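You operate a simulated robot arm through the tools that you are given. There is no shell and no other tool. Be economical: measure what you need, move in short steps, check, and stop when the job is done.

Carry out the task below with a simulated two-armed robot. There is one attempt and no reset: what you move stays moved.

TASK
Put the loose red button in the mending box and lay the blue one on the pink jumper.
Fine: hold the box as you push its catch; the loose button goes in the yellow cell; shut the lid.

The check looks at the end state, three seconds after you hand in, the way a careful person would. Anything else that was tipped, shoved, dropped, spilled or broken makes it a failure. Lids that push on must go on centred and level and be pressed home; caps that screw on are set level and turned clockwise until they are tight.

THE ROBOT
Two 6-joint arms with two-finger parallel grippers on one trunk, on a base that drives. Base frame: it is fixed to the floor where the robot stands at the start and does not move with it; the origin is under the middle of the robot, x ahead of it, y to its left, z up. Units: cm, rad, N and s.
The left shoulder is at the start at [6, 18.7, 97.2], the right one opposite. With the tool pointing down near the work surface each hand reaches from about 10 to 52 cm from the robot's upright axis, wherever it stands, measured 20 degrees to its own side. Places, roughly: mending box catch [50, 0, 70]; yellow cell of the mending box [50, 0, 70]; mending box lid [50, 0, 70]. Payload 1.57 kg a hand.
Tool frame (each hand has its own): the origin (TCP) lies between the finger pads and is the grasp point; the fingertips stand 3 cm ahead of it; z points along the fingers, y is the line along which they close. The gripper opens to 11 cm. The fingers are 2.4 cm wide and 1.2 cm thick; the gripper's body (4.8 by 11.2 cm) begins 7.8 cm behind the TCP.
Orientation is told as [roll, pitch, yaw] about the base's x, y, z axes, in that order, counted from this pose: with the fingers straight down and closing along the base's y, the tool's x points along the base's -x, its y along +y and its z along -z.

THE INTERFACE
- The arms move only by the tool step_arm. It takes "left_moves", "right_moves" or both (then of equal length, played together; a hand with none holds still); each is a list of rows, each a list of 7 numbers: the shift along the tool's x, y, z in cm, then the turn, a rotation vector about the tool's x, y, z in rad, then the gripper command, from -1 (shut) to 1 (fully open), values between in proportion. In form: [[dx, dy, dz, rx, ry, rz, gripper], ...]. A call has 1 to 10 rows; each row is the pose to reach, as a shift and turn from the pose commanded when the call began, along the tool's axes at that moment. A row lasts 0.2 s, in which the tool goes at most 5 cm and 0.15 rad; a call with a longer step from one row to the next is refused whole, and so is a gripper value outside its range. Where a pose cannot be reached the arm comes as near as it can. A force on the tool above 40 N (or 10 N above the force at the start of the call, whichever is more), or a blocked arm, ends the call early, and 0.2 s more pass. The fingers move at their own pace (about 15.3 cm/s each) and stop on an object; they squeeze with about 21 N. The grip force told is the motor's: it shows also when the fingers shut on nothing. Time passes only in rows, and 0.2 s behind the last, so rows that repeat a pose let the fingers close. The reply holds the time, the measured pose of the TCP, the force on the tool along the base axes, the opening and the grip force, in the units named above and with some noise.
- Cameras (640 x 400 px; columns grow to the right, rows downward): "scene" is now at [0.65, -0.55, 150.07]; the picture's right is [-0.09, -1.00, 0.00], its down [-0.86, 0.08, -0.50] and it looks along [0.50, -0.04, -0.87] (base axes); focal length 265 px, centre (320, 200). "left" rides on the left gripper at [7, -1.6, -14.1] in its tool frame; the picture's right is [0.23, 0.97, 0.00], its down [-0.86, 0.20, -0.48] and it looks along [-0.47, 0.11, 0.88] (tool axes); focal length 222 px, centre (320, 200). "right" rides on the right gripper at [7, 1.6, -14.1] in its tool frame; the picture's right is [-0.23, 0.97, 0.00], its down [-0.86, -0.20, -0.48] and it looks along [-0.47, -0.11, 0.88] (tool axes); focal length 222 px, centre (320, 200). There is no depth. A picture from a camera that has moved, and an enlarged one, comes with that camera's place and axes in the base frame and with its lens.
- camera(camera): a new picture of that camera. It takes no simulated time.
- slide_trunk(by): slides the trunk up (or, below 0, down) by that many cm; the arms and the scene camera ride with it, the base frame stays. It gives what a move gives, with no picture.
- drive_base(legs): drives the robot by 1 to 6 legs, each [ahead, left, turn to the left] in cm, cm and rad, along the robot's own axes; the way and the turn of a leg run together, so that a leg with both is an arc; at most 150 cm and 3.142 rad a leg. The arms and the cameras ride along, it lands a little off, and it stops where it bumps. It gives what a move gives.
- head_to(pan, tilt): turns the head with the scene camera to pan (to the left, within 1.501 rad either way) and tilt (down, from -0.506 to 1.204), counted from straight ahead of the robot. It gives what a move gives.
- close_up(camera, box): a new picture of the part [left, top, right, bottom] of that camera's present view, enlarged. It takes no simulated time.
- finish_job(): hands the job in; it is judged then, once.

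Work in short steps. Places have to be worked out from the pictures, the camera data and where the tool is seen: move nearer, look again, correct. Check each grasp and each placing, and mend what went wrong. You have 120 turns and 100 pictures in all, those below and enlarged ones among them. Open the grippers and draw the arms clear of the work before you hand the job in, unless the task says otherwise; then end with one line.

The tools are called by a JSON object that holds its "fn" and its "kwargs". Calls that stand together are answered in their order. step_arm: Moves the arms, as the interface text tells. Its arguments: {"type":"object","properties":{"left_moves":{"type":"array","items":{"type":"array","items":{"type":"number"}}},"right_moves":{"type":"array","items":{"type":"array","items":{"type":"number"}}}},"required":[]} The other tools are called the same way: slide_trunk (by) slides the trunk up or down; drive_base (legs) drives the base; head_to (pan, tilt) turns the head that bears the scene camera; camera (camera) takes a picture; close_up (camera, box) takes an enlarged picture of a part of a camera's view; finish_job () hands the job in.

At the start:

```text
time: 0.0
left_position: [42.08, 15.49, 92.7]
left_ee_rot: [0.001, -0.001, -0.001]
left_wrist_force: [-0.5, 0.2, -1.1]
left_opening: 11.0
left_grasp_force: 0.0
right_position: [36.9, -17.0, 94.13]
right_ee_rot: [0.0, 0.001, -0.001]
right_wrist_force: [-0.4, 0.2, 0.1]
right_opening: 10.99
right_grasp_force: 0.1
trunk travel left (down, up): [-60.0, 39.0]
robot x, y, heading: [-0.24, -0.21, 0.003]
head pan, tilt: [-0.087, 1.045]
```

scene: 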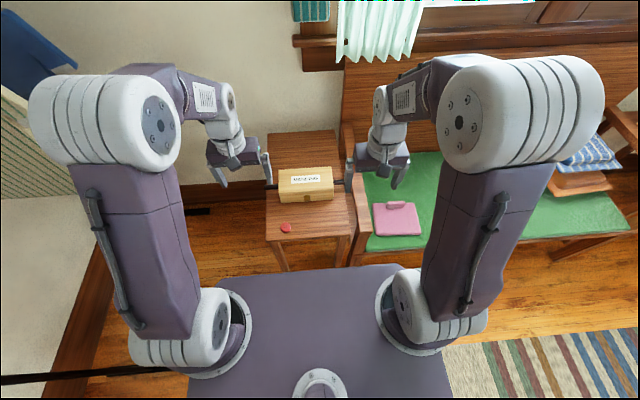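
right: 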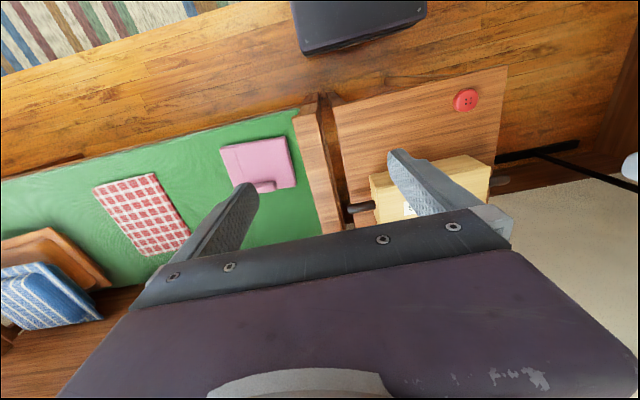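
left: 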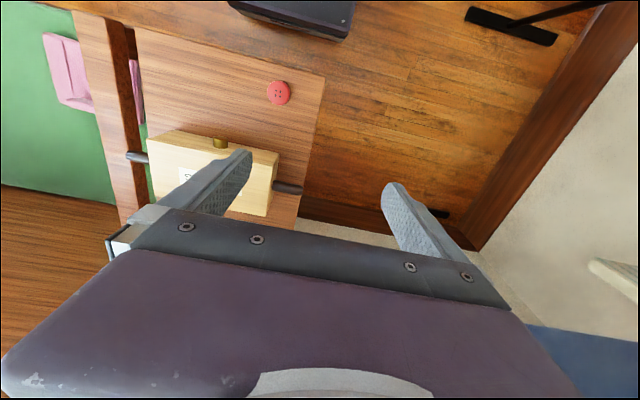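

The pictures show the box on a small table, with the red button in front of it and the pink jumper on a bench to the right. I'll look closer.

{"fn": "close_up", "kwargs": {"camera": "scene", "box": [240, 120, 440, 245]}}

{"fn": "close_up", "kwargs": {"camera": "left", "box": [100, 60, 340, 210]}}

```text
3.20 times, centred on (340, 182) of scene
camera zoom: at [0.65, -0.55, 150.07], right [-0.09, -1.0, 0.0], down [-0.86, 0.08, -0.5], along [0.5, -0.04, -0.87], focal length 848 px, centre (256, 256)
```

zoom: 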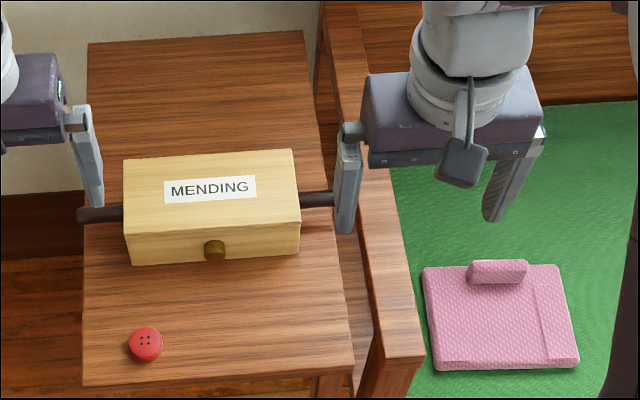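

```text
2.67 times, centred on (220, 135) of left
camera zoom: at [35.3, 13.87, 106.93], right [-0.23, 0.97, 0.0], down [0.86, 0.2, 0.48], along [0.47, 0.11, -0.88], focal length 592 px, centre (587, 373)
```

zoom: 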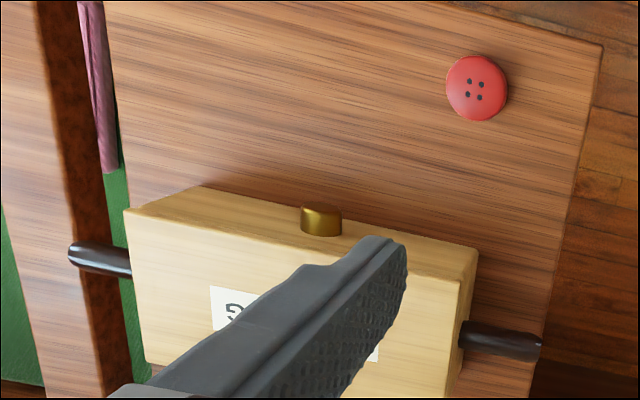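

Red button is near (38.6, 8, 68) and the catch near (48, 0.3, 70). I'll check the box from the right camera and the whole surroundings by turning the head.

{"fn": "close_up", "kwargs": {"camera": "right", "box": [200, 60, 520, 260]}}

{"fn": "head_to", "kwargs": {"pan": 0.0, "tilt": 0.95}}

{"fn": "camera", "kwargs": {"camera": "scene"}}

```text
2.00 times, centred on (360, 160) of right
camera zoom: at [29.94, -15.36, 108.29], right [0.23, 0.97, 0.0], down [0.86, -0.2, 0.48], along [0.47, -0.11, -0.88], focal length 444 px, centre (240, 280)
```

zoom: 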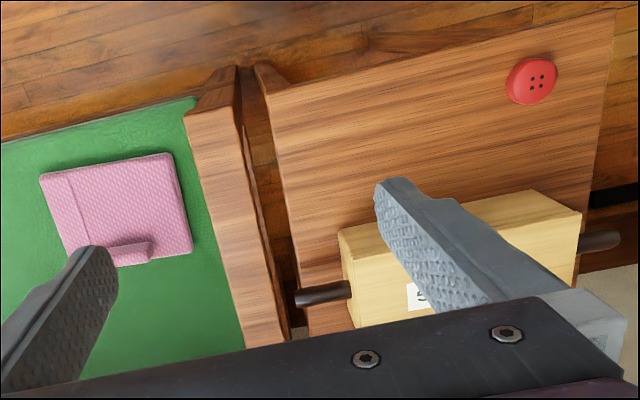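

```text
time: 0.7
left_position: [42.2, 15.47, 92.71]
left_ee_rot: [0.001, 0.001, 0.001]
left_wrist_force: [0.5, -0.4, -0.7]
left_opening: 11.0
left_grasp_force: 0.0
right_position: [36.81, -17.0, 94.08]
right_ee_rot: [0.0, 0.001, -0.001]
right_wrist_force: [-0.5, 0.2, 1.2]
right_opening: 11.0
right_grasp_force: 0.1
trunk travel left (down, up): [-60.0, 39.0]
robot x, y, heading: [0.01, 0.16, -0.002]
head pan, tilt: [0.0, 0.949]
```

```text
93 pictures are left
camera scene: at [1.27, 0.04, 150.74], right [0.0, -1.0, 0.0], down [-0.81, 0.0, -0.58], along [0.58, 0.0, -0.81], focal length 265 px, centre (320, 200)
```

scene: 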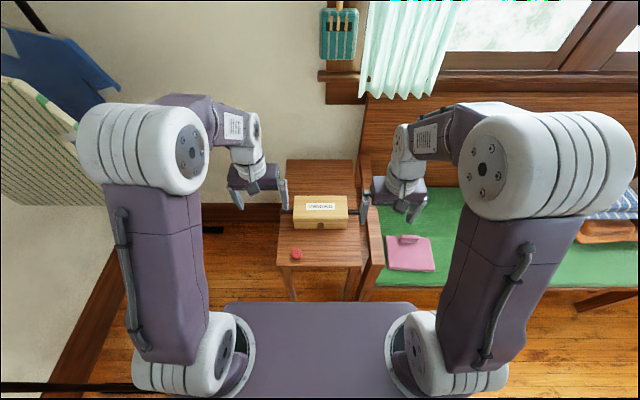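

Camera is now axis aligned; I'll take a zoom for measuring the box.

{"fn": "close_up", "kwargs": {"camera": "scene", "box": [270, 180, 370, 280]}}

{"fn": "close_up", "kwargs": {"camera": "scene", "box": [350, 200, 450, 300]}}

```text
4.00 times, centred on (320, 230) of scene
camera zoom: at [1.27, 0.04, 150.74], right [0.0, -1.0, 0.0], down [-0.81, 0.0, -0.58], along [0.58, 0.0, -0.81], focal length 1060 px, centre (320, 80)
```

zoom: 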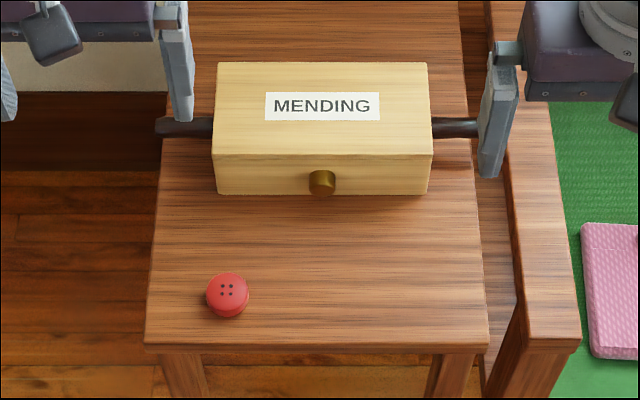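

```text
4.00 times, centred on (400, 250) of scene
camera zoom: at [1.27, 0.04, 150.74], right [0.0, -1.0, 0.0], down [-0.81, 0.0, -0.58], along [0.58, 0.0, -0.81], focal length 1060 px, centre (0, 0)
```

zoom: 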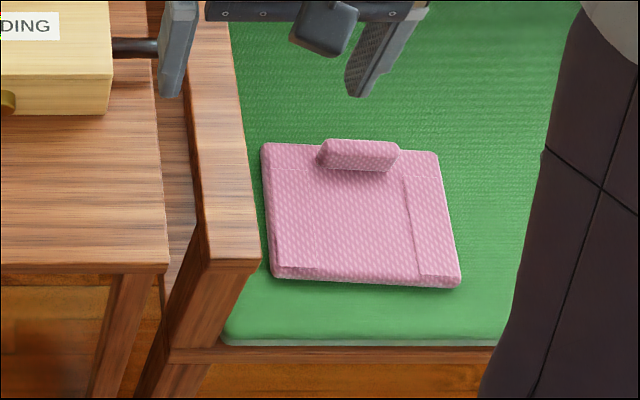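

Box roughly x 49–59, y −9.5–9.2, z 66.5–73; side handles at x≈54, z≈70. That is a bit far, and the base front (x≈24.5) has about 10 cm to the table, so I drive 6 cm ahead.

{"fn": "drive_base", "kwargs": {"legs": [[6, 0, 0]]}}

{"fn": "head_to", "kwargs": {"pan": 0.0, "tilt": 1.0}}

{"fn": "camera", "kwargs": {"camera": "scene"}}

```text
time: 1.6
left_position: [48.03, 15.42, 92.69]
left_ee_rot: [0.0, 0.0, 0.002]
left_wrist_force: [-0.1, 0.2, -0.2]
left_opening: 10.99
left_grasp_force: 0.0
right_position: [42.86, -16.87, 94.23]
right_ee_rot: [-0.001, 0.002, 0.002]
right_wrist_force: [-0.8, -0.7, 0.1]
right_opening: 10.98
right_grasp_force: 0.0
trunk travel left (down, up): [-60.0, 39.0]
robot x, y, heading: [5.85, 0.22, 0.009]
head pan, tilt: [0.0, 0.949]
```

```text
time: 2.3
left_position: [48.15, 15.45, 92.71]
left_ee_rot: [0.001, 0.002, 0.0]
left_wrist_force: [-0.5, 1.2, 0.2]
left_opening: 11.02
left_grasp_force: 0.0
right_position: [42.94, -16.9, 94.13]
right_ee_rot: [-0.002, 0.001, 0.001]
right_wrist_force: [0.5, -0.5, 0.2]
right_opening: 10.98
right_grasp_force: 0.0
trunk travel left (down, up): [-60.0, 39.0]
robot x, y, heading: [5.79, -0.07, -0.001]
head pan, tilt: [0.0, 1.0]
```

```text
90 pictures are left
camera scene: at [7.0, 0.04, 150.38], right [0.0, -1.0, 0.0], down [-0.84, 0.0, -0.54], along [0.54, 0.0, -0.84], focal length 265 px, centre (320, 200)
```

scene: 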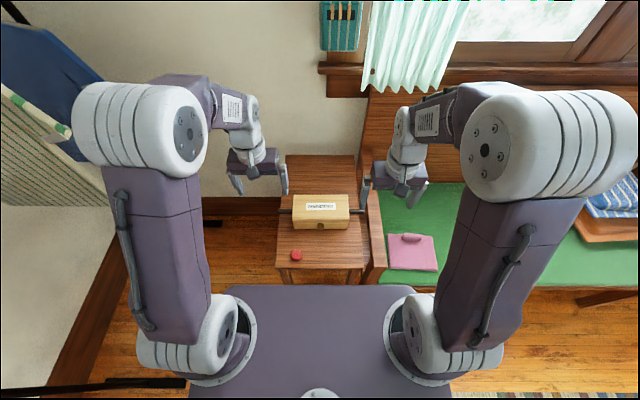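

Turning the left gripper a quarter turn so that it can close across the left handle, its camera outward, while moving above the handle.

{"fn": "step_arm", "kwargs": {"left_moves": [[-0.6, -0.2, 0.8, 0, 0, 0.15, 1], [-1.2, -0.4, 1.6, 0, 0, 0.3, 1], [-1.8, -0.7, 2.4, 0, 0, 0.45, 1], [-2.4, -1.0, 3.2, 0, 0, 0.6, 1], [-3.0, -1.2, 4, 0, 0, 0.75, 1], [-3.6, -1.5, 5, 0, 0, 0.9, 1], [-4.2, -1.7, 6, 0, 0, 1.05, 1], [-4.8, -2.0, 7, 0, 0, 1.2, 1], [-5.4, -2.2, 8, 0, 0, 1.35, 1], [-5.9, -2.4, 8.7, 0, 0, 1.5, 1]]}}

{"fn": "camera", "kwargs": {"camera": "left"}}

{"fn": "camera", "kwargs": {"camera": "scene"}}

```text
time: 4.5
left_position: [53.98, 13.11, 84.01]
left_ee_rot: [0.0, 0.002, -1.501]
left_wrist_force: [-0.9, 0.4, 0.5]
left_opening: 11.01
left_grasp_force: 0.1
right_position: [42.81, -16.89, 94.16]
right_ee_rot: [0.002, 0.002, 0.002]
right_wrist_force: [-1.0, -0.2, 0.2]
right_opening: 11.01
right_grasp_force: 0.1
trunk travel left (down, up): [-60.0, 39.0]
robot x, y, heading: [6.07, 0.34, 0.005]
head pan, tilt: [0.0, 1.0]
```

```text
89 pictures are left
camera left: at [51.95, 20.0, 98.2], right [0.96, 0.29, 0.0], down [0.26, -0.84, 0.48], along [0.14, -0.46, -0.88], focal length 222 px, centre (320, 200)
```

left: 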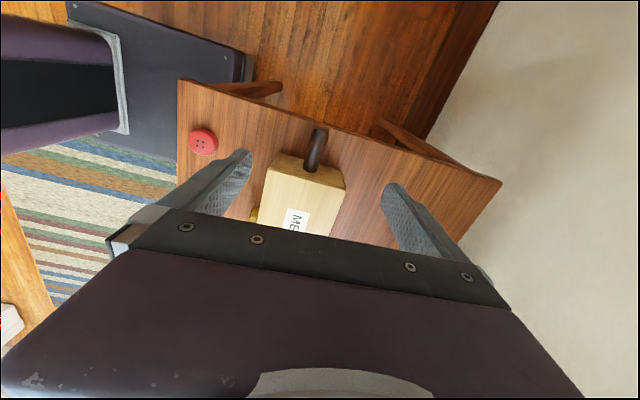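

```text
88 pictures are left
camera scene: at [6.89, 0.04, 150.38], right [0.0, -1.0, 0.0], down [-0.84, 0.0, -0.54], along [0.54, 0.0, -0.84], focal length 265 px, centre (320, 200)
```

scene: 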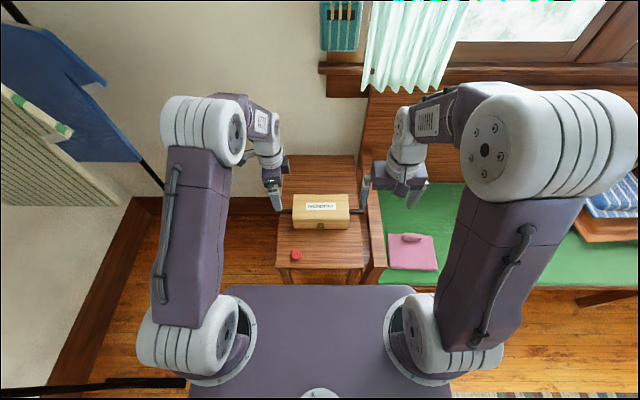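

Handle measured at x≈53.6, y 9.4–14.3. Lower the left hand over it, gripper open.

{"fn": "step_arm", "kwargs": {"left_moves": [[-0.2, -0.2, 3, 0, 0, 0.04, 1], [-0.4, -0.4, 6, 0, 0, 0.07, 1], [-0.4, -0.4, 9, 0, 0, 0.07, 1], [-0.4, -0.4, 11, 0, 0, 0.07, 1], [-0.4, -0.4, 12.5, 0, 0, 0.07, 1], [-0.4, -0.4, 12.5, 0, 0, 0.07, 1]]}}

{"fn": "camera", "kwargs": {"camera": "left"}}

{"fn": "close_up", "kwargs": {"camera": "scene", "box": [250, 150, 400, 280]}}

```text
time: 5.9
left_position: [53.67, 12.66, 71.66]
left_ee_rot: [0.0, -0.001, -1.568]
left_wrist_force: [-1.1, -0.1, 0.3]
left_opening: 10.98
left_grasp_force: 0.1
right_position: [42.68, -16.94, 94.21]
right_ee_rot: [-0.001, 0.0, 0.002]
right_wrist_force: [0.2, -0.3, 0.4]
right_opening: 11.0
right_grasp_force: 0.0
trunk travel left (down, up): [-60.0, 39.0]
robot x, y, heading: [5.83, 0.06, -0.0]
head pan, tilt: [0.0, 1.0]
```

```text
87 pictures are left
camera left: at [52.15, 19.7, 85.72], right [0.97, 0.23, 0.0], down [0.2, -0.85, 0.48], along [0.11, -0.47, -0.88], focal length 222 px, centre (320, 200)
```

left: 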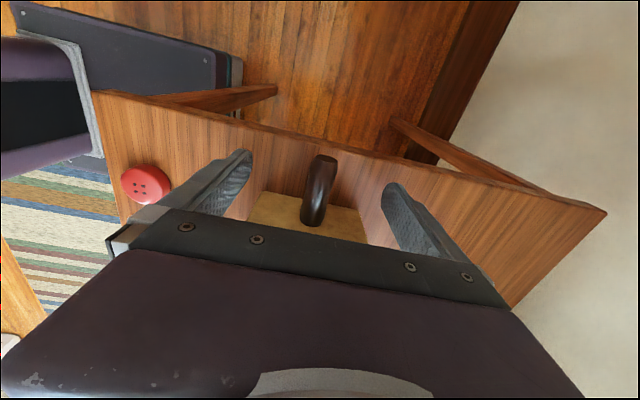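

```text
3.08 times, centred on (325, 215) of scene
camera zoom: at [6.85, 0.04, 150.38], right [0.0, -1.0, 0.0], down [-0.84, 0.0, -0.54], along [0.54, 0.0, -0.84], focal length 816 px, centre (305, 154)
```

zoom: 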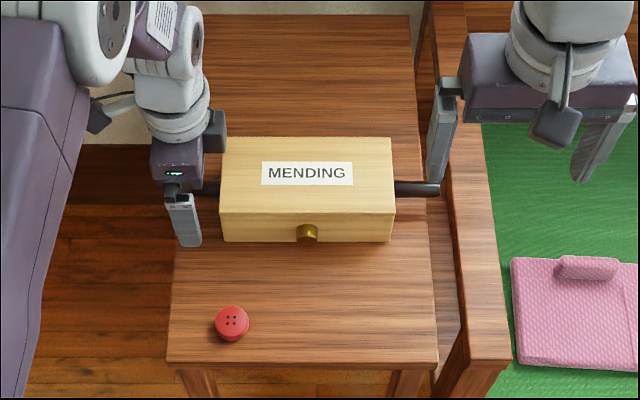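

Handle is centred between the fingers. Lower a bit, close gradually onto the handle.

{"fn": "step_arm", "kwargs": {"left_moves": [[0, 0, 1.0, 0, 0, 0, 1], [0, 0, 1.0, 0, 0, 0, -0.3], [0, 0, 1.0, 0, 0, 0, -0.45], [0, 0, 1.0, 0, 0, 0, -0.6], [0, 0, 1.0, 0, 0, 0, -0.7], [0, 0, 1.0, 0, 0, 0, -0.8], [0, 0, 1.0, 0, 0, 0, -1], [0, 0, 1.0, 0, 0, 0, -1]]}}

{"fn": "camera", "kwargs": {"camera": "left"}}

```text
time: 7.7
left_position: [53.72, 12.87, 70.49]
left_ee_rot: [0.0, 0.002, -1.569]
left_wrist_force: [0.2, 0.8, 0.5]
left_opening: 2.03
left_grasp_force: 20.4
right_position: [42.8, -16.98, 94.01]
right_ee_rot: [0.0, -0.001, 0.002]
right_wrist_force: [-0.4, -0.6, 0.6]
right_opening: 11.01
right_grasp_force: 0.0
trunk travel left (down, up): [-60.0, 39.0]
robot x, y, heading: [5.67, 0.04, 0.002]
head pan, tilt: [0.0, 1.0]
```

```text
85 pictures are left
camera left: at [52.2, 19.75, 84.67], right [0.97, 0.23, 0.0], down [0.2, -0.85, 0.48], along [0.11, -0.47, -0.88], focal length 222 px, centre (320, 200)
```

left: 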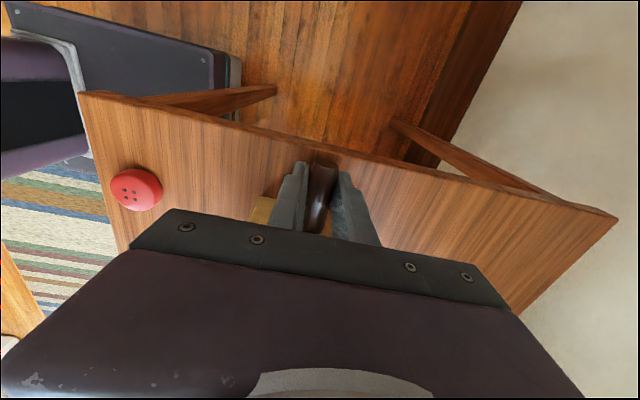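

Handle is held (opening 2.03, 20 N). Bring the right hand, fingers shut, in front of the catch at y≈−0.2.

{"fn": "step_arm", "kwargs": {"right_moves": [[0, 3.5, 0, 0, 0, 0, 0.2], [0, 7, 0, 0, 0, 0, -0.5], [0, 10, 1, 0, 0, 0, -1], [0, 13, 3, 0, 0, 0, -1], [0, 16, 6, 0, 0, 0, -1], [0, 16.8, 10, 0, 0, 0, -1], [0, 16.8, 13, 0, 0, 0, -1], [0, 16.8, 16, 0, 0, 0, -1], [0, 16.8, 16, 0, 0, 0, -1]]}}

{"fn": "camera", "kwargs": {"camera": "right"}}

{"fn": "close_up", "kwargs": {"camera": "scene", "box": [250, 150, 400, 280]}}

```text
time: 9.7
left_position: [53.77, 12.79, 70.6]
left_ee_rot: [-0.001, 0.0, -1.569]
left_wrist_force: [0.5, 1.2, 1.0]
left_opening: 2.05
left_grasp_force: 21.0
right_position: [42.82, -0.18, 78.22]
right_ee_rot: [0.001, -0.002, 0.001]
right_wrist_force: [0.6, -0.5, -1.0]
right_opening: 0.0
right_grasp_force: 21.1
trunk travel left (down, up): [-60.0, 39.0]
robot x, y, heading: [5.77, 0.18, 0.004]
head pan, tilt: [0.0, 1.0]
```

```text
84 pictures are left
camera right: at [35.84, 1.52, 92.29], right [0.23, 0.97, 0.0], down [0.86, -0.2, 0.48], along [0.47, -0.11, -0.88], focal length 222 px, centre (320, 200)
```

right: 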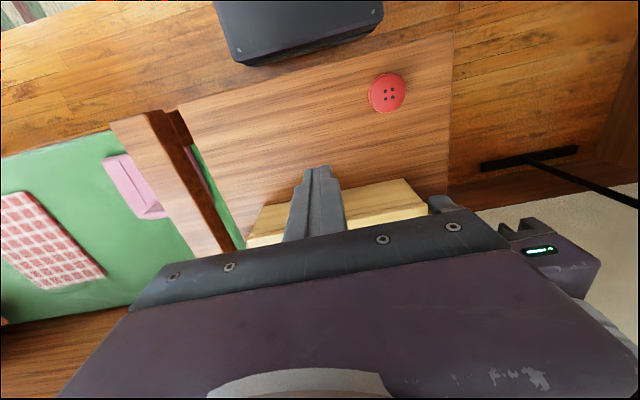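

```text
3.08 times, centred on (325, 215) of scene
camera zoom: at [6.84, 0.04, 150.38], right [0.0, -1.0, 0.0], down [-0.84, 0.0, -0.54], along [0.54, 0.0, -0.84], focal length 816 px, centre (305, 154)
```

zoom: 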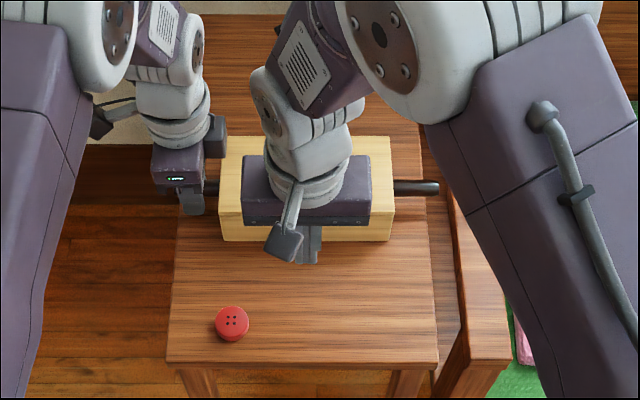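

Lower the fingers in front of the catch, then advance slowly.

{"fn": "step_arm", "kwargs": {"right_moves": [[0, 0, 3, 0, 0, 0, -1], [0, 0, 5.5, 0, 0, 0, -1], [0, 0, 7.0, 0, 0, 0, -1], [-0.8, 0, 7.0, 0, 0, 0, -1], [-1.4, 0, 7.0, 0, 0, 0, -1], [-1.9, 0, 7.0, 0, 0, 0, -1], [-2.3, 0, 7.0, 0, 0, 0, -1], [-2.6, 0, 7.0, 0, 0, 0, -1]]}}

{"fn": "camera", "kwargs": {"camera": "right"}}

```text
time: 11.5
left_position: [53.63, 12.63, 70.52]
left_ee_rot: [0.0, 0.001, -1.571]
left_wrist_force: [0.0, -0.3, -0.1]
left_opening: 2.0
left_grasp_force: 21.0
right_position: [45.27, -0.07, 71.04]
right_ee_rot: [0.0, 0.001, 0.001]
right_wrist_force: [-0.5, -0.2, -0.7]
right_opening: 0.01
right_grasp_force: 20.9
trunk travel left (down, up): [-60.0, 39.0]
robot x, y, heading: [5.77, -0.11, 0.001]
head pan, tilt: [0.0, 1.0]
```

```text
82 pictures are left
camera right: at [38.4, 1.55, 85.19], right [0.23, 0.97, 0.0], down [0.86, -0.2, 0.48], along [0.47, -0.11, -0.88], focal length 222 px, centre (320, 200)
```

right: 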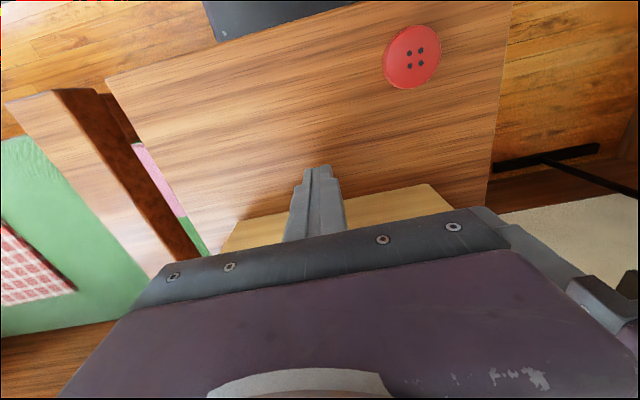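

No contact yet; continue forward in small increments watching the force.

{"fn": "step_arm", "kwargs": {"right_moves": [[-0.3, 0, 0, 0, 0, 0, -1], [-0.6, 0, 0, 0, 0, 0, -1], [-0.9, 0, 0, 0, 0, 0, -1], [-1.2, 0, 0, 0, 0, 0, -1], [-1.4, 0, 0, 0, 0, 0, -1], [-1.6, 0, 0, 0, 0, 0, -1]]}}

{"fn": "close_up", "kwargs": {"camera": "scene", "box": [250, 150, 400, 280]}}

```text
time: 12.9
left_position: [53.84, 12.7, 70.57]
left_ee_rot: [0.004, 0.0, -1.567]
left_wrist_force: [9.2, 3.0, 0.3]
left_opening: 2.09
left_grasp_force: 21.1
right_position: [46.91, -0.14, 70.99]
right_ee_rot: [-0.002, 0.002, 0.0]
right_wrist_force: [-11.3, -5.3, 6.6]
right_opening: 0.0
right_grasp_force: 20.4
trunk travel left (down, up): [-60.0, 39.0]
robot x, y, heading: [6.1, 0.14, 0.002]
head pan, tilt: [0.0, 1.0]
```

```text
3.08 times, centred on (325, 215) of scene
camera zoom: at [6.78, 0.03, 150.39], right [0.0, -1.0, 0.0], down [-0.84, 0.0, -0.54], along [0.54, 0.0, -0.84], focal length 816 px, centre (305, 154)
```

zoom: 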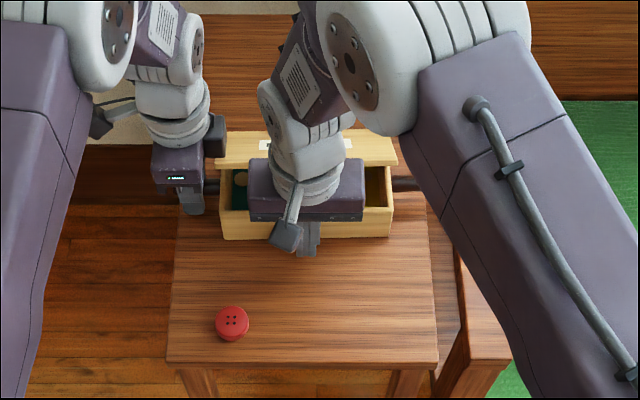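

The lid has sprung open. Withdraw the right hand backwards, then up and aside.

{"fn": "step_arm", "kwargs": {"right_moves": [[0.5, 0, 0, 0, 0, 0, -1], [2, 0, 0, 0, 0, 0, -1], [4.5, 0, 0, 0, 0, 0, -1], [5, -1, -4, 0, 0, 0, -1], [5, -4, -8, 0, 0, 0, -1], [5, -8, -11, 0, 0, 0, -1], [5, -12, -13, 0, 0, 0, -1], [5, -16, -15, 0, 0, 0, -1]]}}

{"fn": "close_up", "kwargs": {"camera": "scene", "box": [250, 150, 400, 280]}}

{"fn": "camera", "kwargs": {"camera": "right"}}

```text
time: 14.7
left_position: [53.67, 12.74, 70.52]
left_ee_rot: [-0.001, 0.0, -1.57]
left_wrist_force: [-1.4, -0.8, 0.3]
left_opening: 2.01
left_grasp_force: 21.5
right_position: [42.15, -16.14, 85.84]
right_ee_rot: [0.0, 0.0, 0.001]
right_wrist_force: [0.6, -0.4, 0.8]
right_opening: 0.0
right_grasp_force: 21.0
trunk travel left (down, up): [-60.0, 39.0]
robot x, y, heading: [5.85, 0.26, 0.004]
head pan, tilt: [0.0, 1.0]
```

```text
3.08 times, centred on (325, 215) of scene
camera zoom: at [6.83, -0.06, 150.37], right [0.0, -1.0, 0.0], down [-0.84, 0.0, -0.54], along [0.54, 0.0, -0.84], focal length 816 px, centre (305, 154)
```

zoom: 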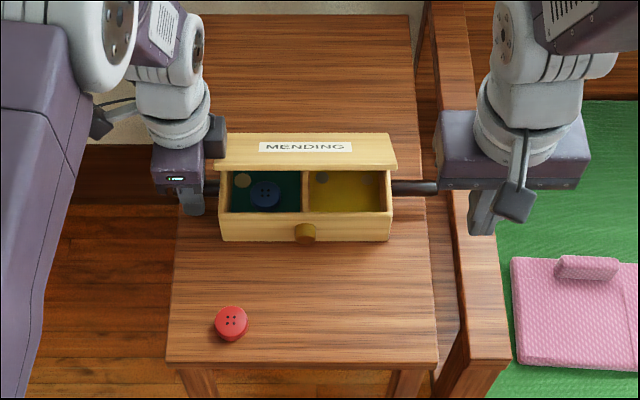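

```text
79 pictures are left
camera right: at [35.09, -14.55, 99.99], right [0.23, 0.97, 0.0], down [0.86, -0.2, 0.48], along [0.47, -0.11, -0.88], focal length 222 px, centre (320, 200)
```

right: 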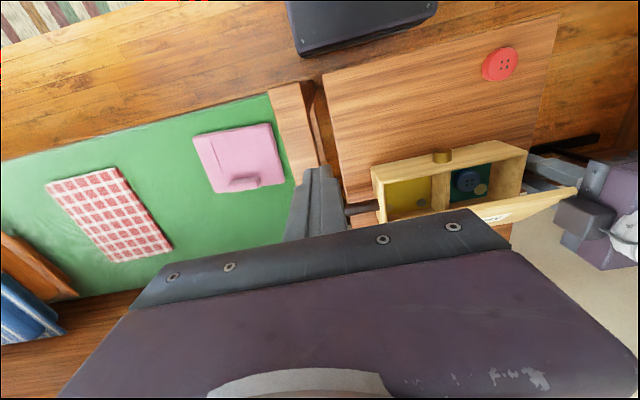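

The lid stands open: the left (green) cell holds the blue button, the right cell is yellow. A close look.

{"fn": "close_up", "kwargs": {"camera": "scene", "box": [295, 185, 350, 235]}}

{"fn": "close_up", "kwargs": {"camera": "right", "box": [360, 120, 600, 260]}}

```text
8.00 times, centred on (322, 210) of scene
camera zoom: at [6.83, -0.06, 150.37], right [0.0, -1.0, 0.0], down [-0.84, 0.0, -0.54], along [0.54, 0.0, -0.84], focal length 2120 px, centre (300, 120)
```

zoom: 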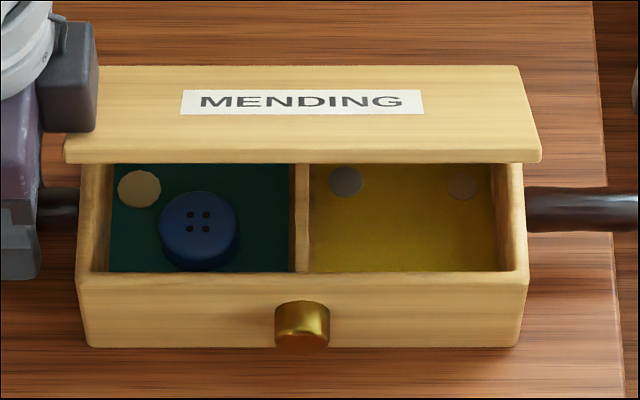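

```text
2.67 times, centred on (480, 190) of right
camera zoom: at [35.09, -14.55, 99.99], right [0.23, 0.97, 0.0], down [0.86, -0.2, 0.48], along [0.47, -0.11, -0.88], focal length 592 px, centre (-107, 227)
```

zoom: 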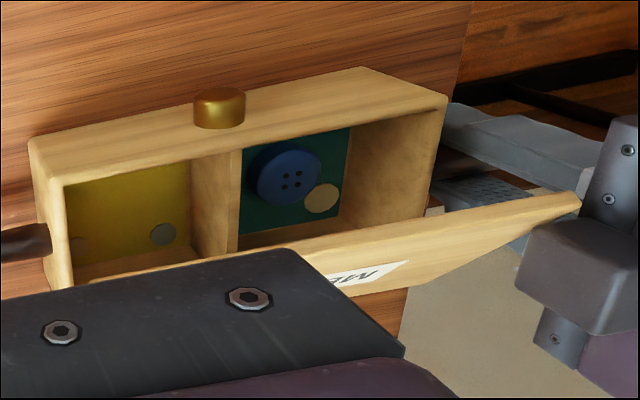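

The lid seems held at about 36° by the block on the left wrist. Open the left fingers, draw outward, then up, and see if the lid goes further.

{"fn": "step_arm", "kwargs": {"left_moves": [[0, 0, 0, 0, 0, 0, -0.4], [0, 0, 0, 0, 0, 0, 0], [0.5, 0, 0, 0, 0, 0, 0], [1.5, 0, 0, 0, 0, 0, 0], [3, 0, 0, 0, 0, 0, 0], [5, 0, 0, 0, 0, 0, 0], [6, 0, -2, 0, 0, 0, 0], [6, 0, -6, 0, 0, 0, 0], [6, 0, -10, 0, 0, 0, 0], [6, 0, -14, 0, 0, 0, 0]]}}

{"fn": "close_up", "kwargs": {"camera": "scene", "box": [250, 150, 400, 280]}}

{"fn": "close_up", "kwargs": {"camera": "right", "box": [360, 120, 600, 260]}}

```text
time: 16.9
left_position: [53.45, 18.73, 84.66]
left_ee_rot: [-0.001, 0.001, -1.569]
left_wrist_force: [-0.8, -0.3, -0.6]
left_opening: 5.52
left_grasp_force: 0.0
right_position: [42.08, -16.01, 85.72]
right_ee_rot: [0.0, -0.001, 0.001]
right_wrist_force: [-0.2, -1.0, 0.0]
right_opening: 0.0
right_grasp_force: 20.8
trunk travel left (down, up): [-60.0, 39.0]
robot x, y, heading: [5.5, 0.15, 0.001]
head pan, tilt: [0.0, 1.0]
```

```text
3.08 times, centred on (325, 215) of scene
camera zoom: at [6.76, 0.02, 150.38], right [0.0, -1.0, 0.0], down [-0.84, 0.0, -0.54], along [0.54, 0.0, -0.84], focal length 816 px, centre (305, 154)
```

zoom: 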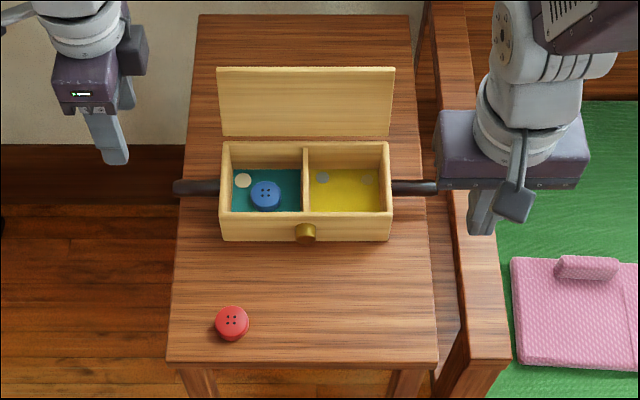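

```text
2.67 times, centred on (480, 190) of right
camera zoom: at [35.06, -14.45, 100.0], right [0.23, 0.97, 0.0], down [0.85, -0.2, 0.48], along [0.47, -0.11, -0.88], focal length 592 px, centre (-107, 227)
```

zoom: 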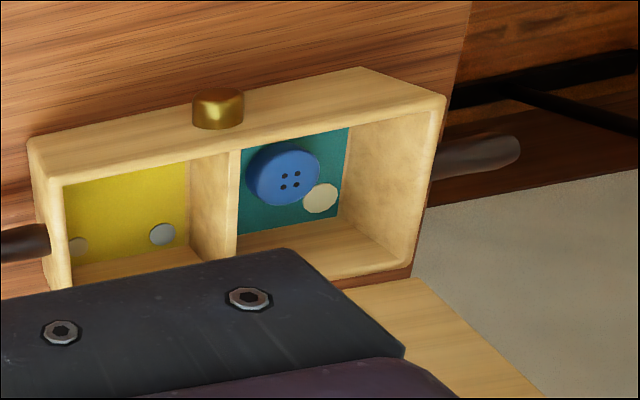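

The lid is fully open now. Zoom on the cells.

{"fn": "close_up", "kwargs": {"camera": "scene", "box": [297, 190, 347, 230]}}

{"fn": "camera", "kwargs": {"camera": "left"}}

```text
10.00 times, centred on (322, 210) of scene
camera zoom: at [6.76, 0.02, 150.38], right [0.0, -1.0, 0.0], down [-0.84, 0.0, -0.54], along [0.54, 0.0, -0.84], focal length 2650 px, centre (300, 100)
```

zoom: 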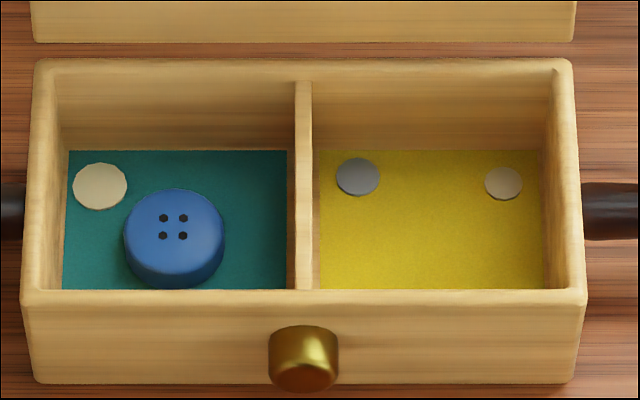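

```text
73 pictures are left
camera left: at [51.9, 25.7, 98.82], right [0.97, 0.23, 0.0], down [0.2, -0.85, 0.48], along [0.11, -0.47, -0.88], focal length 222 px, centre (320, 200)
```

left: 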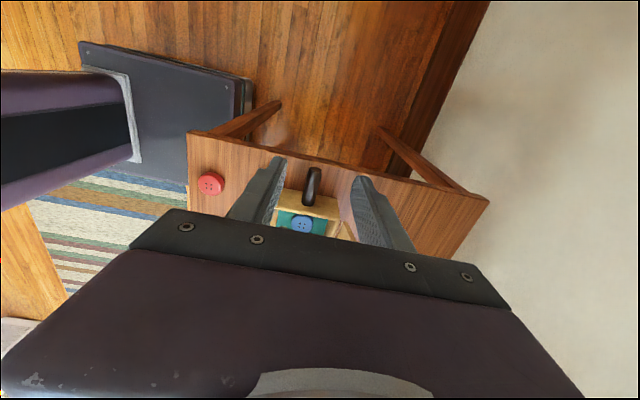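

Blue button centre ≈ (53.8, 4.5, top ≈68.8). Right hand goes above it (gripper part open to 4.6 cm) while the left hand moves back and turns straight.

{"fn": "step_arm", "kwargs": {"left_moves": [[1, -1, -1, 0, 0, -0.15, 0], [2, -2, -2, 0, 0, -0.3, 0], [3, -3.5, -3, 0, 0, -0.45, 0], [4, -5, -4, 0, 0, -0.6, 0], [4, -6.5, -5, 0, 0, -0.75, 0], [4, -8, -5, 0, 0, -0.9, 0], [4, -9.5, -5, 0, 0, -1.05, 0], [4, -11, -5, 0, 0, -1.2, 0], [4, -12, -5, 0, 0, -1.35, 0], [4, -12, -5, 0, 0, -1.5, 0]], "right_moves": [[0, 2, 0, 0, 0, 0, -0.164], [-1, 4, 0, 0, 0, 0, -0.164], [-2, 6, 0, 0, 0, 0, -0.164], [-3.5, 8, 0, 0, 0, 0, -0.164], [-5, 10, 0, 0, 0, 0, -0.164], [-6.5, 12, 0, 0, 0, 0, -0.164], [-8, 14, 1, 0, 0, 0, -0.164], [-9.5, 16.5, 2, 0, 0, 0, -0.164], [-10.5, 19, 3, 0, 0, 0, -0.164], [-11.4, 20.5, 4, 0, 0, 0, -0.164]]}}

{"fn": "camera", "kwargs": {"camera": "right"}}

{"fn": "close_up", "kwargs": {"camera": "scene", "box": [250, 150, 400, 280]}}

```text
time: 19.1
left_position: [41.45, 22.55, 89.49]
left_ee_rot: [-0.001, -0.001, -0.066]
left_wrist_force: [-0.6, -0.7, 0.3]
left_opening: 5.5
left_grasp_force: 0.1
right_position: [53.49, 4.51, 81.9]
right_ee_rot: [0.001, 0.001, 0.001]
right_wrist_force: [-0.2, 0.1, -0.1]
right_opening: 4.6
right_grasp_force: 0.0
trunk travel left (down, up): [-60.0, 39.0]
robot x, y, heading: [5.85, 0.16, 0.001]
head pan, tilt: [0.0, 1.0]
```

```text
72 pictures are left
camera right: at [46.52, 6.1, 96.12], right [0.23, 0.97, 0.0], down [0.86, -0.2, 0.48], along [0.46, -0.11, -0.88], focal length 222 px, centre (320, 200)
```

right: 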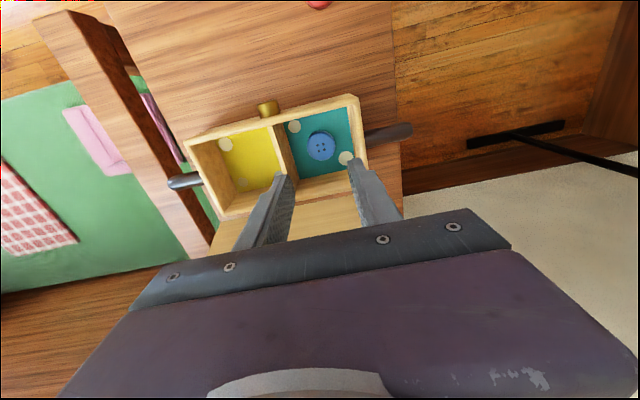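

```text
3.08 times, centred on (325, 215) of scene
camera zoom: at [6.95, 0.07, 150.38], right [0.0, -1.0, 0.0], down [-0.84, 0.0, -0.54], along [0.54, 0.0, -0.84], focal length 816 px, centre (305, 154)
```

zoom: 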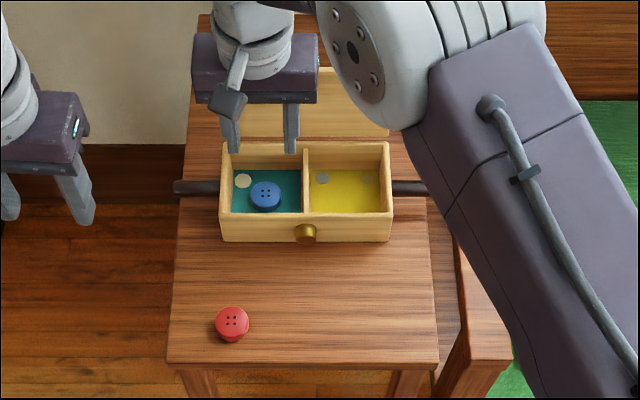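

A second small disc shows near the front wall in the green cell; zoom in from the right hand camera.

{"fn": "close_up", "kwargs": {"camera": "right", "box": [170, 80, 430, 230]}}

```text
2.46 times, centred on (300, 155) of right
camera zoom: at [46.52, 6.1, 96.12], right [0.23, 0.97, 0.0], down [0.86, -0.2, 0.48], along [0.46, -0.11, -0.88], focal length 547 px, centre (369, 311)
```

zoom: 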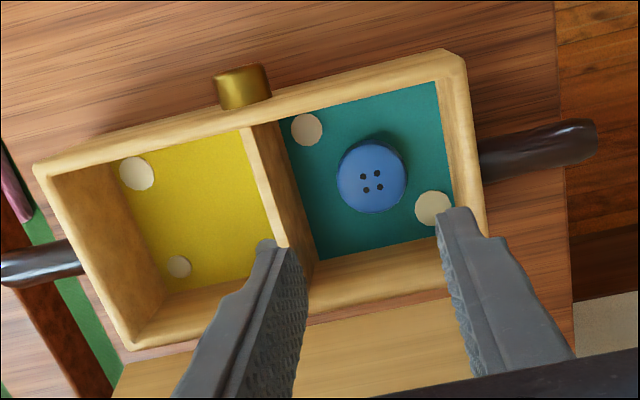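

Blue centre (53.5, 4.5) confirmed; discs at (50.7,1.8) and (56.3,7.4) stay clear of the fingers. Descend to just above the button first.

{"fn": "step_arm", "kwargs": {"right_moves": [[0, 0, 3, 0, 0, 0, -0.164], [0, 0, 6, 0, 0, 0, -0.164], [0, 0, 8.5, 0, 0, 0, -0.164], [0, 0, 9.7, 0, 0, 0, -0.164], [0, 0, 9.7, 0, 0, 0, -0.164]]}}

{"fn": "close_up", "kwargs": {"camera": "right", "box": [170, 60, 430, 240]}}

{"fn": "close_up", "kwargs": {"camera": "scene", "box": [290, 180, 350, 230]}}

```text
time: 20.3
left_position: [41.56, 22.5, 89.51]
left_ee_rot: [-0.001, -0.001, -0.07]
left_wrist_force: [0.6, 0.6, -0.8]
left_opening: 5.49
left_grasp_force: 0.0
right_position: [53.39, 4.63, 72.46]
right_ee_rot: [0.0, 0.0, 0.002]
right_wrist_force: [-0.4, 0.2, -0.2]
right_opening: 4.63
right_grasp_force: 0.1
trunk travel left (down, up): [-60.0, 39.0]
robot x, y, heading: [5.98, 0.11, -0.003]
head pan, tilt: [0.0, 1.0]
```

```text
2.22 times, centred on (300, 150) of right
camera zoom: at [46.38, 6.21, 86.58], right [0.23, 0.97, 0.0], down [0.86, -0.2, 0.48], along [0.47, -0.11, -0.88], focal length 494 px, centre (364, 311)
```

zoom: 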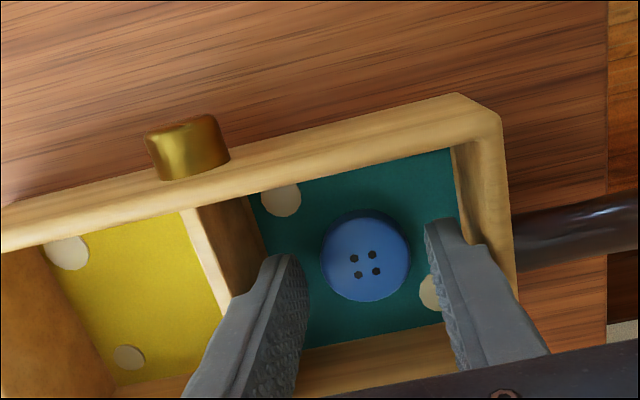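

```text
8.00 times, centred on (320, 205) of scene
camera zoom: at [6.84, 0.05, 150.38], right [0.0, -1.0, 0.0], down [-0.84, 0.0, -0.54], along [0.54, 0.0, -0.84], focal length 2120 px, centre (320, 160)
```

zoom: 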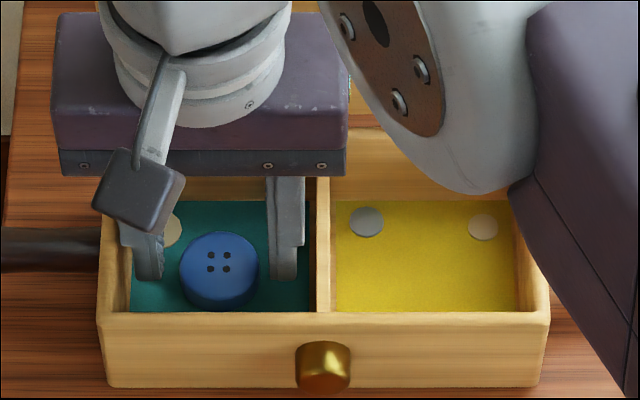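

Aligned. Descend the last 2 cm and close on the button.

{"fn": "step_arm", "kwargs": {"right_moves": [[0, 0, 1.0, 0, 0, 0, -0.164], [0, 0, 1.6, 0, 0, 0, -0.164], [0, 0, 2.0, 0, 0, 0, -0.164], [0, 0, 2.0, 0, 0, 0, -0.25], [0, 0, 2.0, 0, 0, 0, -0.35], [0, 0, 2.0, 0, 0, 0, -0.5], [0, 0, 2.0, 0, 0, 0, -1], [0, 0, 2.0, 0, 0, 0, -1]]}}

{"fn": "close_up", "kwargs": {"camera": "right", "box": [170, 60, 430, 240]}}

```text
time: 22.1
left_position: [41.5, 22.64, 89.51]
left_ee_rot: [-0.002, 0.001, -0.071]
left_wrist_force: [-0.4, -0.2, 0.3]
left_opening: 5.53
left_grasp_force: 0.0
right_position: [53.39, 4.66, 70.48]
right_ee_rot: [-0.002, 0.0, 0.002]
right_wrist_force: [-0.6, 0.5, 0.6]
right_opening: 3.16
right_grasp_force: 21.0
trunk travel left (down, up): [-60.0, 39.0]
robot x, y, heading: [5.77, -0.06, -0.0]
head pan, tilt: [0.0, 1.0]
```

```text
2.22 times, centred on (300, 150) of right
camera zoom: at [46.4, 6.23, 84.64], right [0.23, 0.97, 0.0], down [0.86, -0.2, 0.48], along [0.47, -0.11, -0.88], focal length 494 px, centre (364, 311)
```

zoom: 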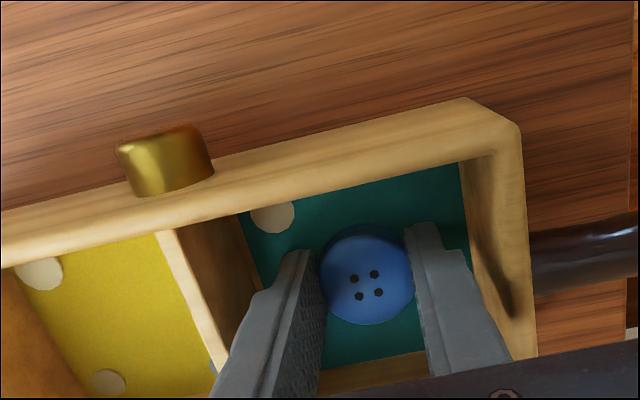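

Button gripped (3.16 cm). Lift straight up and out of the box.

{"fn": "step_arm", "kwargs": {"right_moves": [[0, 0, -1, 0, 0, 0, -1], [0, 0, -3, 0, 0, 0, -1], [0, 0, -6, 0, 0, 0, -1], [0, 0, -9, 0, 0, 0, -1], [0, 0, -13, 0, 0, 0, -1], [2, -3, -14, 0, 0, 0, -1], [4, -7, -14, 0, 0, 0, -1], [6, -11, -14, 0, 0, 0, -1], [7, -15, -14, 0, 0, 0, -1], [8, -19, -14, 0, 0, 0, -1]]}}

{"fn": "camera", "kwargs": {"camera": "right"}}

{"fn": "camera", "kwargs": {"camera": "scene"}}

```text
time: 24.3
left_position: [41.29, 22.33, 89.59]
left_ee_rot: [0.0, 0.001, -0.07]
left_wrist_force: [0.2, -0.7, -0.6]
left_opening: 5.5
left_grasp_force: 0.0
right_position: [45.34, -14.95, 84.18]
right_ee_rot: [0.002, 0.001, 0.003]
right_wrist_force: [0.2, 0.4, -1.0]
right_opening: 3.17
right_grasp_force: 20.8
trunk travel left (down, up): [-60.0, 39.0]
robot x, y, heading: [5.98, -0.22, 0.004]
head pan, tilt: [0.0, 1.0]
```

```text
66 pictures are left
camera right: at [38.3, -13.32, 98.26], right [0.23, 0.97, 0.0], down [0.86, -0.2, 0.48], along [0.47, -0.11, -0.88], focal length 222 px, centre (320, 200)
```

right: 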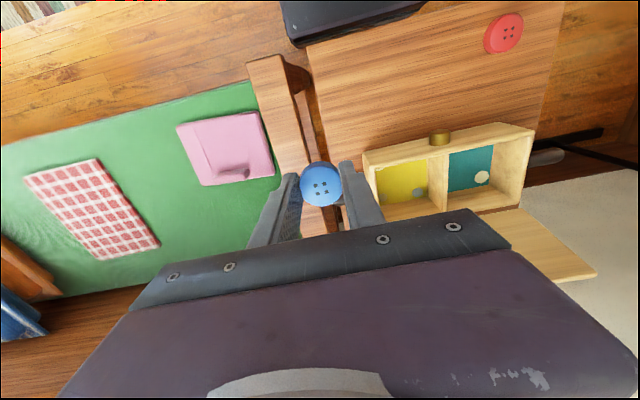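

```text
65 pictures are left
camera scene: at [6.83, -0.1, 150.38], right [0.0, -1.0, 0.0], down [-0.84, 0.0, -0.54], along [0.54, 0.0, -0.84], focal length 265 px, centre (320, 200)
```

scene: 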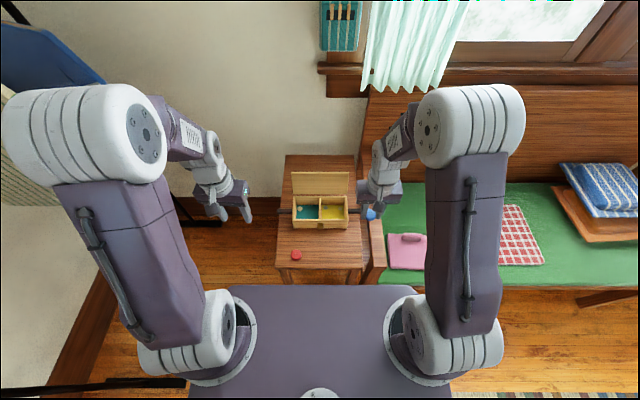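

Blue button held. Move over the jumper (≈45.5, −36.5).

{"fn": "step_arm", "kwargs": {"right_moves": [[0, -4, 0, 0, 0, 0, -1], [0, -8, 0, 0, 0, 0, -1], [0, -12, 0, 0, 0, 0, -1], [0, -16, 0, 0, 0, 0, -1], [0, -20, 0, 0, 0, 0, -1], [0, -21.5, 4, 0, 0, 0, -1], [0, -21.5, 9, 0, 0, 0, -1], [0, -21.5, 14, 0, 0, 0, -1], [0, -21.5, 18, 0, 0, 0, -1], [0, -21.5, 18, 0, 0, 0, -1]]}}

{"fn": "camera", "kwargs": {"camera": "right"}}

{"fn": "camera", "kwargs": {"camera": "scene"}}

```text
time: 26.5
left_position: [41.3, 22.56, 89.61]
left_ee_rot: [-0.002, 0.0, -0.07]
left_wrist_force: [0.6, -0.3, -0.1]
left_opening: 5.49
left_grasp_force: 0.1
right_position: [45.44, -36.19, 66.03]
right_ee_rot: [0.0, -0.001, 0.002]
right_wrist_force: [0.0, -0.5, -0.6]
right_opening: 3.17
right_grasp_force: 20.7
trunk travel left (down, up): [-60.0, 39.0]
robot x, y, heading: [5.81, -0.11, 0.006]
head pan, tilt: [0.0, 1.0]
```

```text
64 pictures are left
camera right: at [38.49, -34.58, 80.32], right [0.23, 0.97, 0.0], down [0.86, -0.2, 0.48], along [0.47, -0.11, -0.88], focal length 222 px, centre (320, 200)
```

right: 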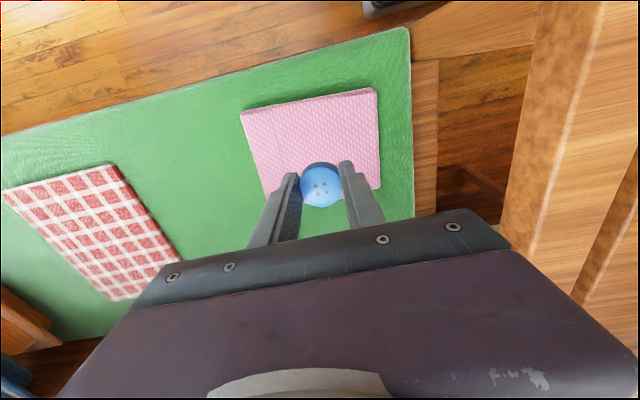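

```text
63 pictures are left
camera scene: at [6.81, 0.08, 150.38], right [0.0, -1.0, 0.0], down [-0.84, 0.0, -0.54], along [0.54, 0.0, -0.84], focal length 265 px, centre (320, 200)
```

scene: 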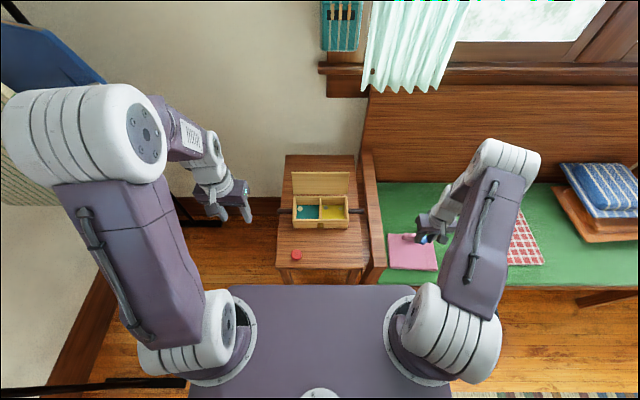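

TCP is over the middle of the jumper (x 40–55, y −46…−28). Descend.

{"fn": "step_arm", "kwargs": {"right_moves": [[0, 0, 3, 0, 0, 0, -1], [0, 0, 6, 0, 0, 0, -1], [0, 0, 9, 0, 0, 0, -1], [0, 0, 11, 0, 0, 0, -1], [0, 0, 12, 0, 0, 0, -1], [0, 0, 12, 0, 0, 0, -1]]}}

{"fn": "camera", "kwargs": {"camera": "right"}}

{"fn": "close_up", "kwargs": {"camera": "scene", "box": [370, 190, 470, 280]}}

```text
time: 27.9
left_position: [41.38, 22.57, 89.54]
left_ee_rot: [-0.001, 0.0, -0.07]
left_wrist_force: [0.0, -1.0, -0.1]
left_opening: 5.49
left_grasp_force: 0.0
right_position: [45.41, -36.2, 54.4]
right_ee_rot: [0.0, 0.001, 0.002]
right_wrist_force: [0.4, -0.2, 0.4]
right_opening: 3.16
right_grasp_force: 20.7
trunk travel left (down, up): [-60.0, 39.0]
robot x, y, heading: [6.04, -0.41, 0.001]
head pan, tilt: [0.0, 1.0]
```

```text
62 pictures are left
camera right: at [38.45, -34.55, 68.57], right [0.23, 0.97, 0.0], down [0.86, -0.2, 0.48], along [0.47, -0.11, -0.88], focal length 222 px, centre (320, 200)
```

right: 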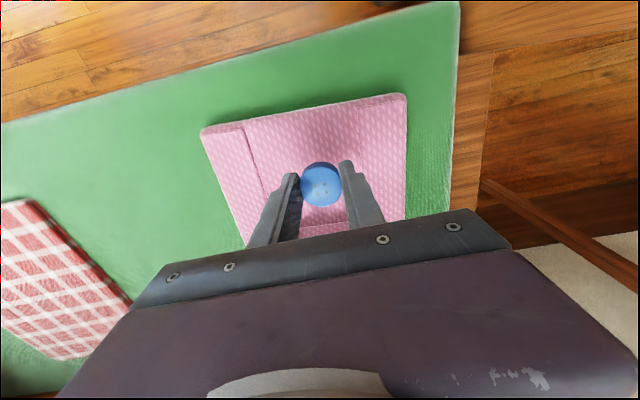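

```text
4.44 times, centred on (420, 235) of scene
camera zoom: at [6.86, 0.04, 150.38], right [0.0, -1.0, 0.0], down [-0.84, 0.0, -0.54], along [0.54, 0.0, -0.84], focal length 1178 px, centre (-124, 44)
```

zoom: 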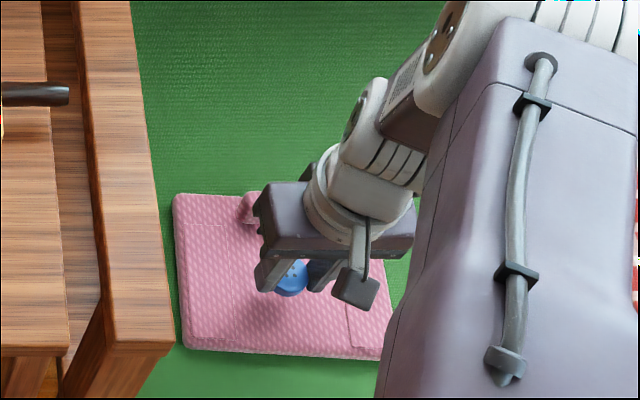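

Still above. Descend in small increments watching the force.

{"fn": "step_arm", "kwargs": {"right_moves": [[0, 0, 0.8, 0, 0, 0, -1], [0, 0, 1.4, 0, 0, 0, -1], [0, 0, 2.0, 0, 0, 0, -1], [0, 0, 2.0, 0, 0, 0, -1]]}}

{"fn": "camera", "kwargs": {"camera": "right"}}

```text
time: 28.9
left_position: [41.35, 22.57, 89.54]
left_ee_rot: [0.0, 0.0, -0.07]
left_wrist_force: [0.0, 0.4, -0.2]
left_opening: 5.52
left_grasp_force: 0.1
right_position: [45.48, -36.04, 52.35]
right_ee_rot: [0.001, 0.0, 0.003]
right_wrist_force: [-0.3, 0.4, -0.2]
right_opening: 3.17
right_grasp_force: 20.6
trunk travel left (down, up): [-60.0, 39.0]
robot x, y, heading: [5.83, 0.04, 0.003]
head pan, tilt: [0.0, 1.0]
```

```text
60 pictures are left
camera right: at [38.44, -34.53, 66.58], right [0.23, 0.97, 0.0], down [0.86, -0.2, 0.48], along [0.47, -0.11, -0.88], focal length 222 px, centre (320, 200)
```

right: 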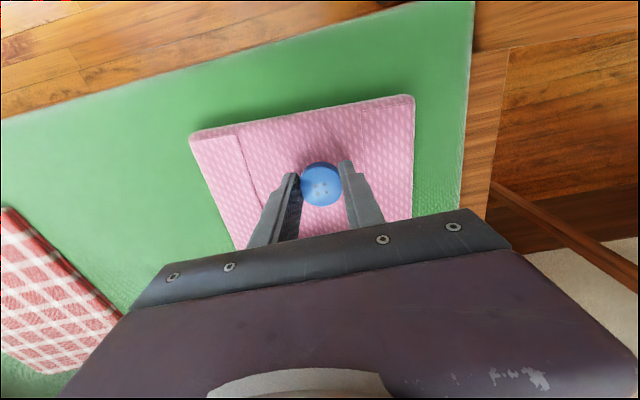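

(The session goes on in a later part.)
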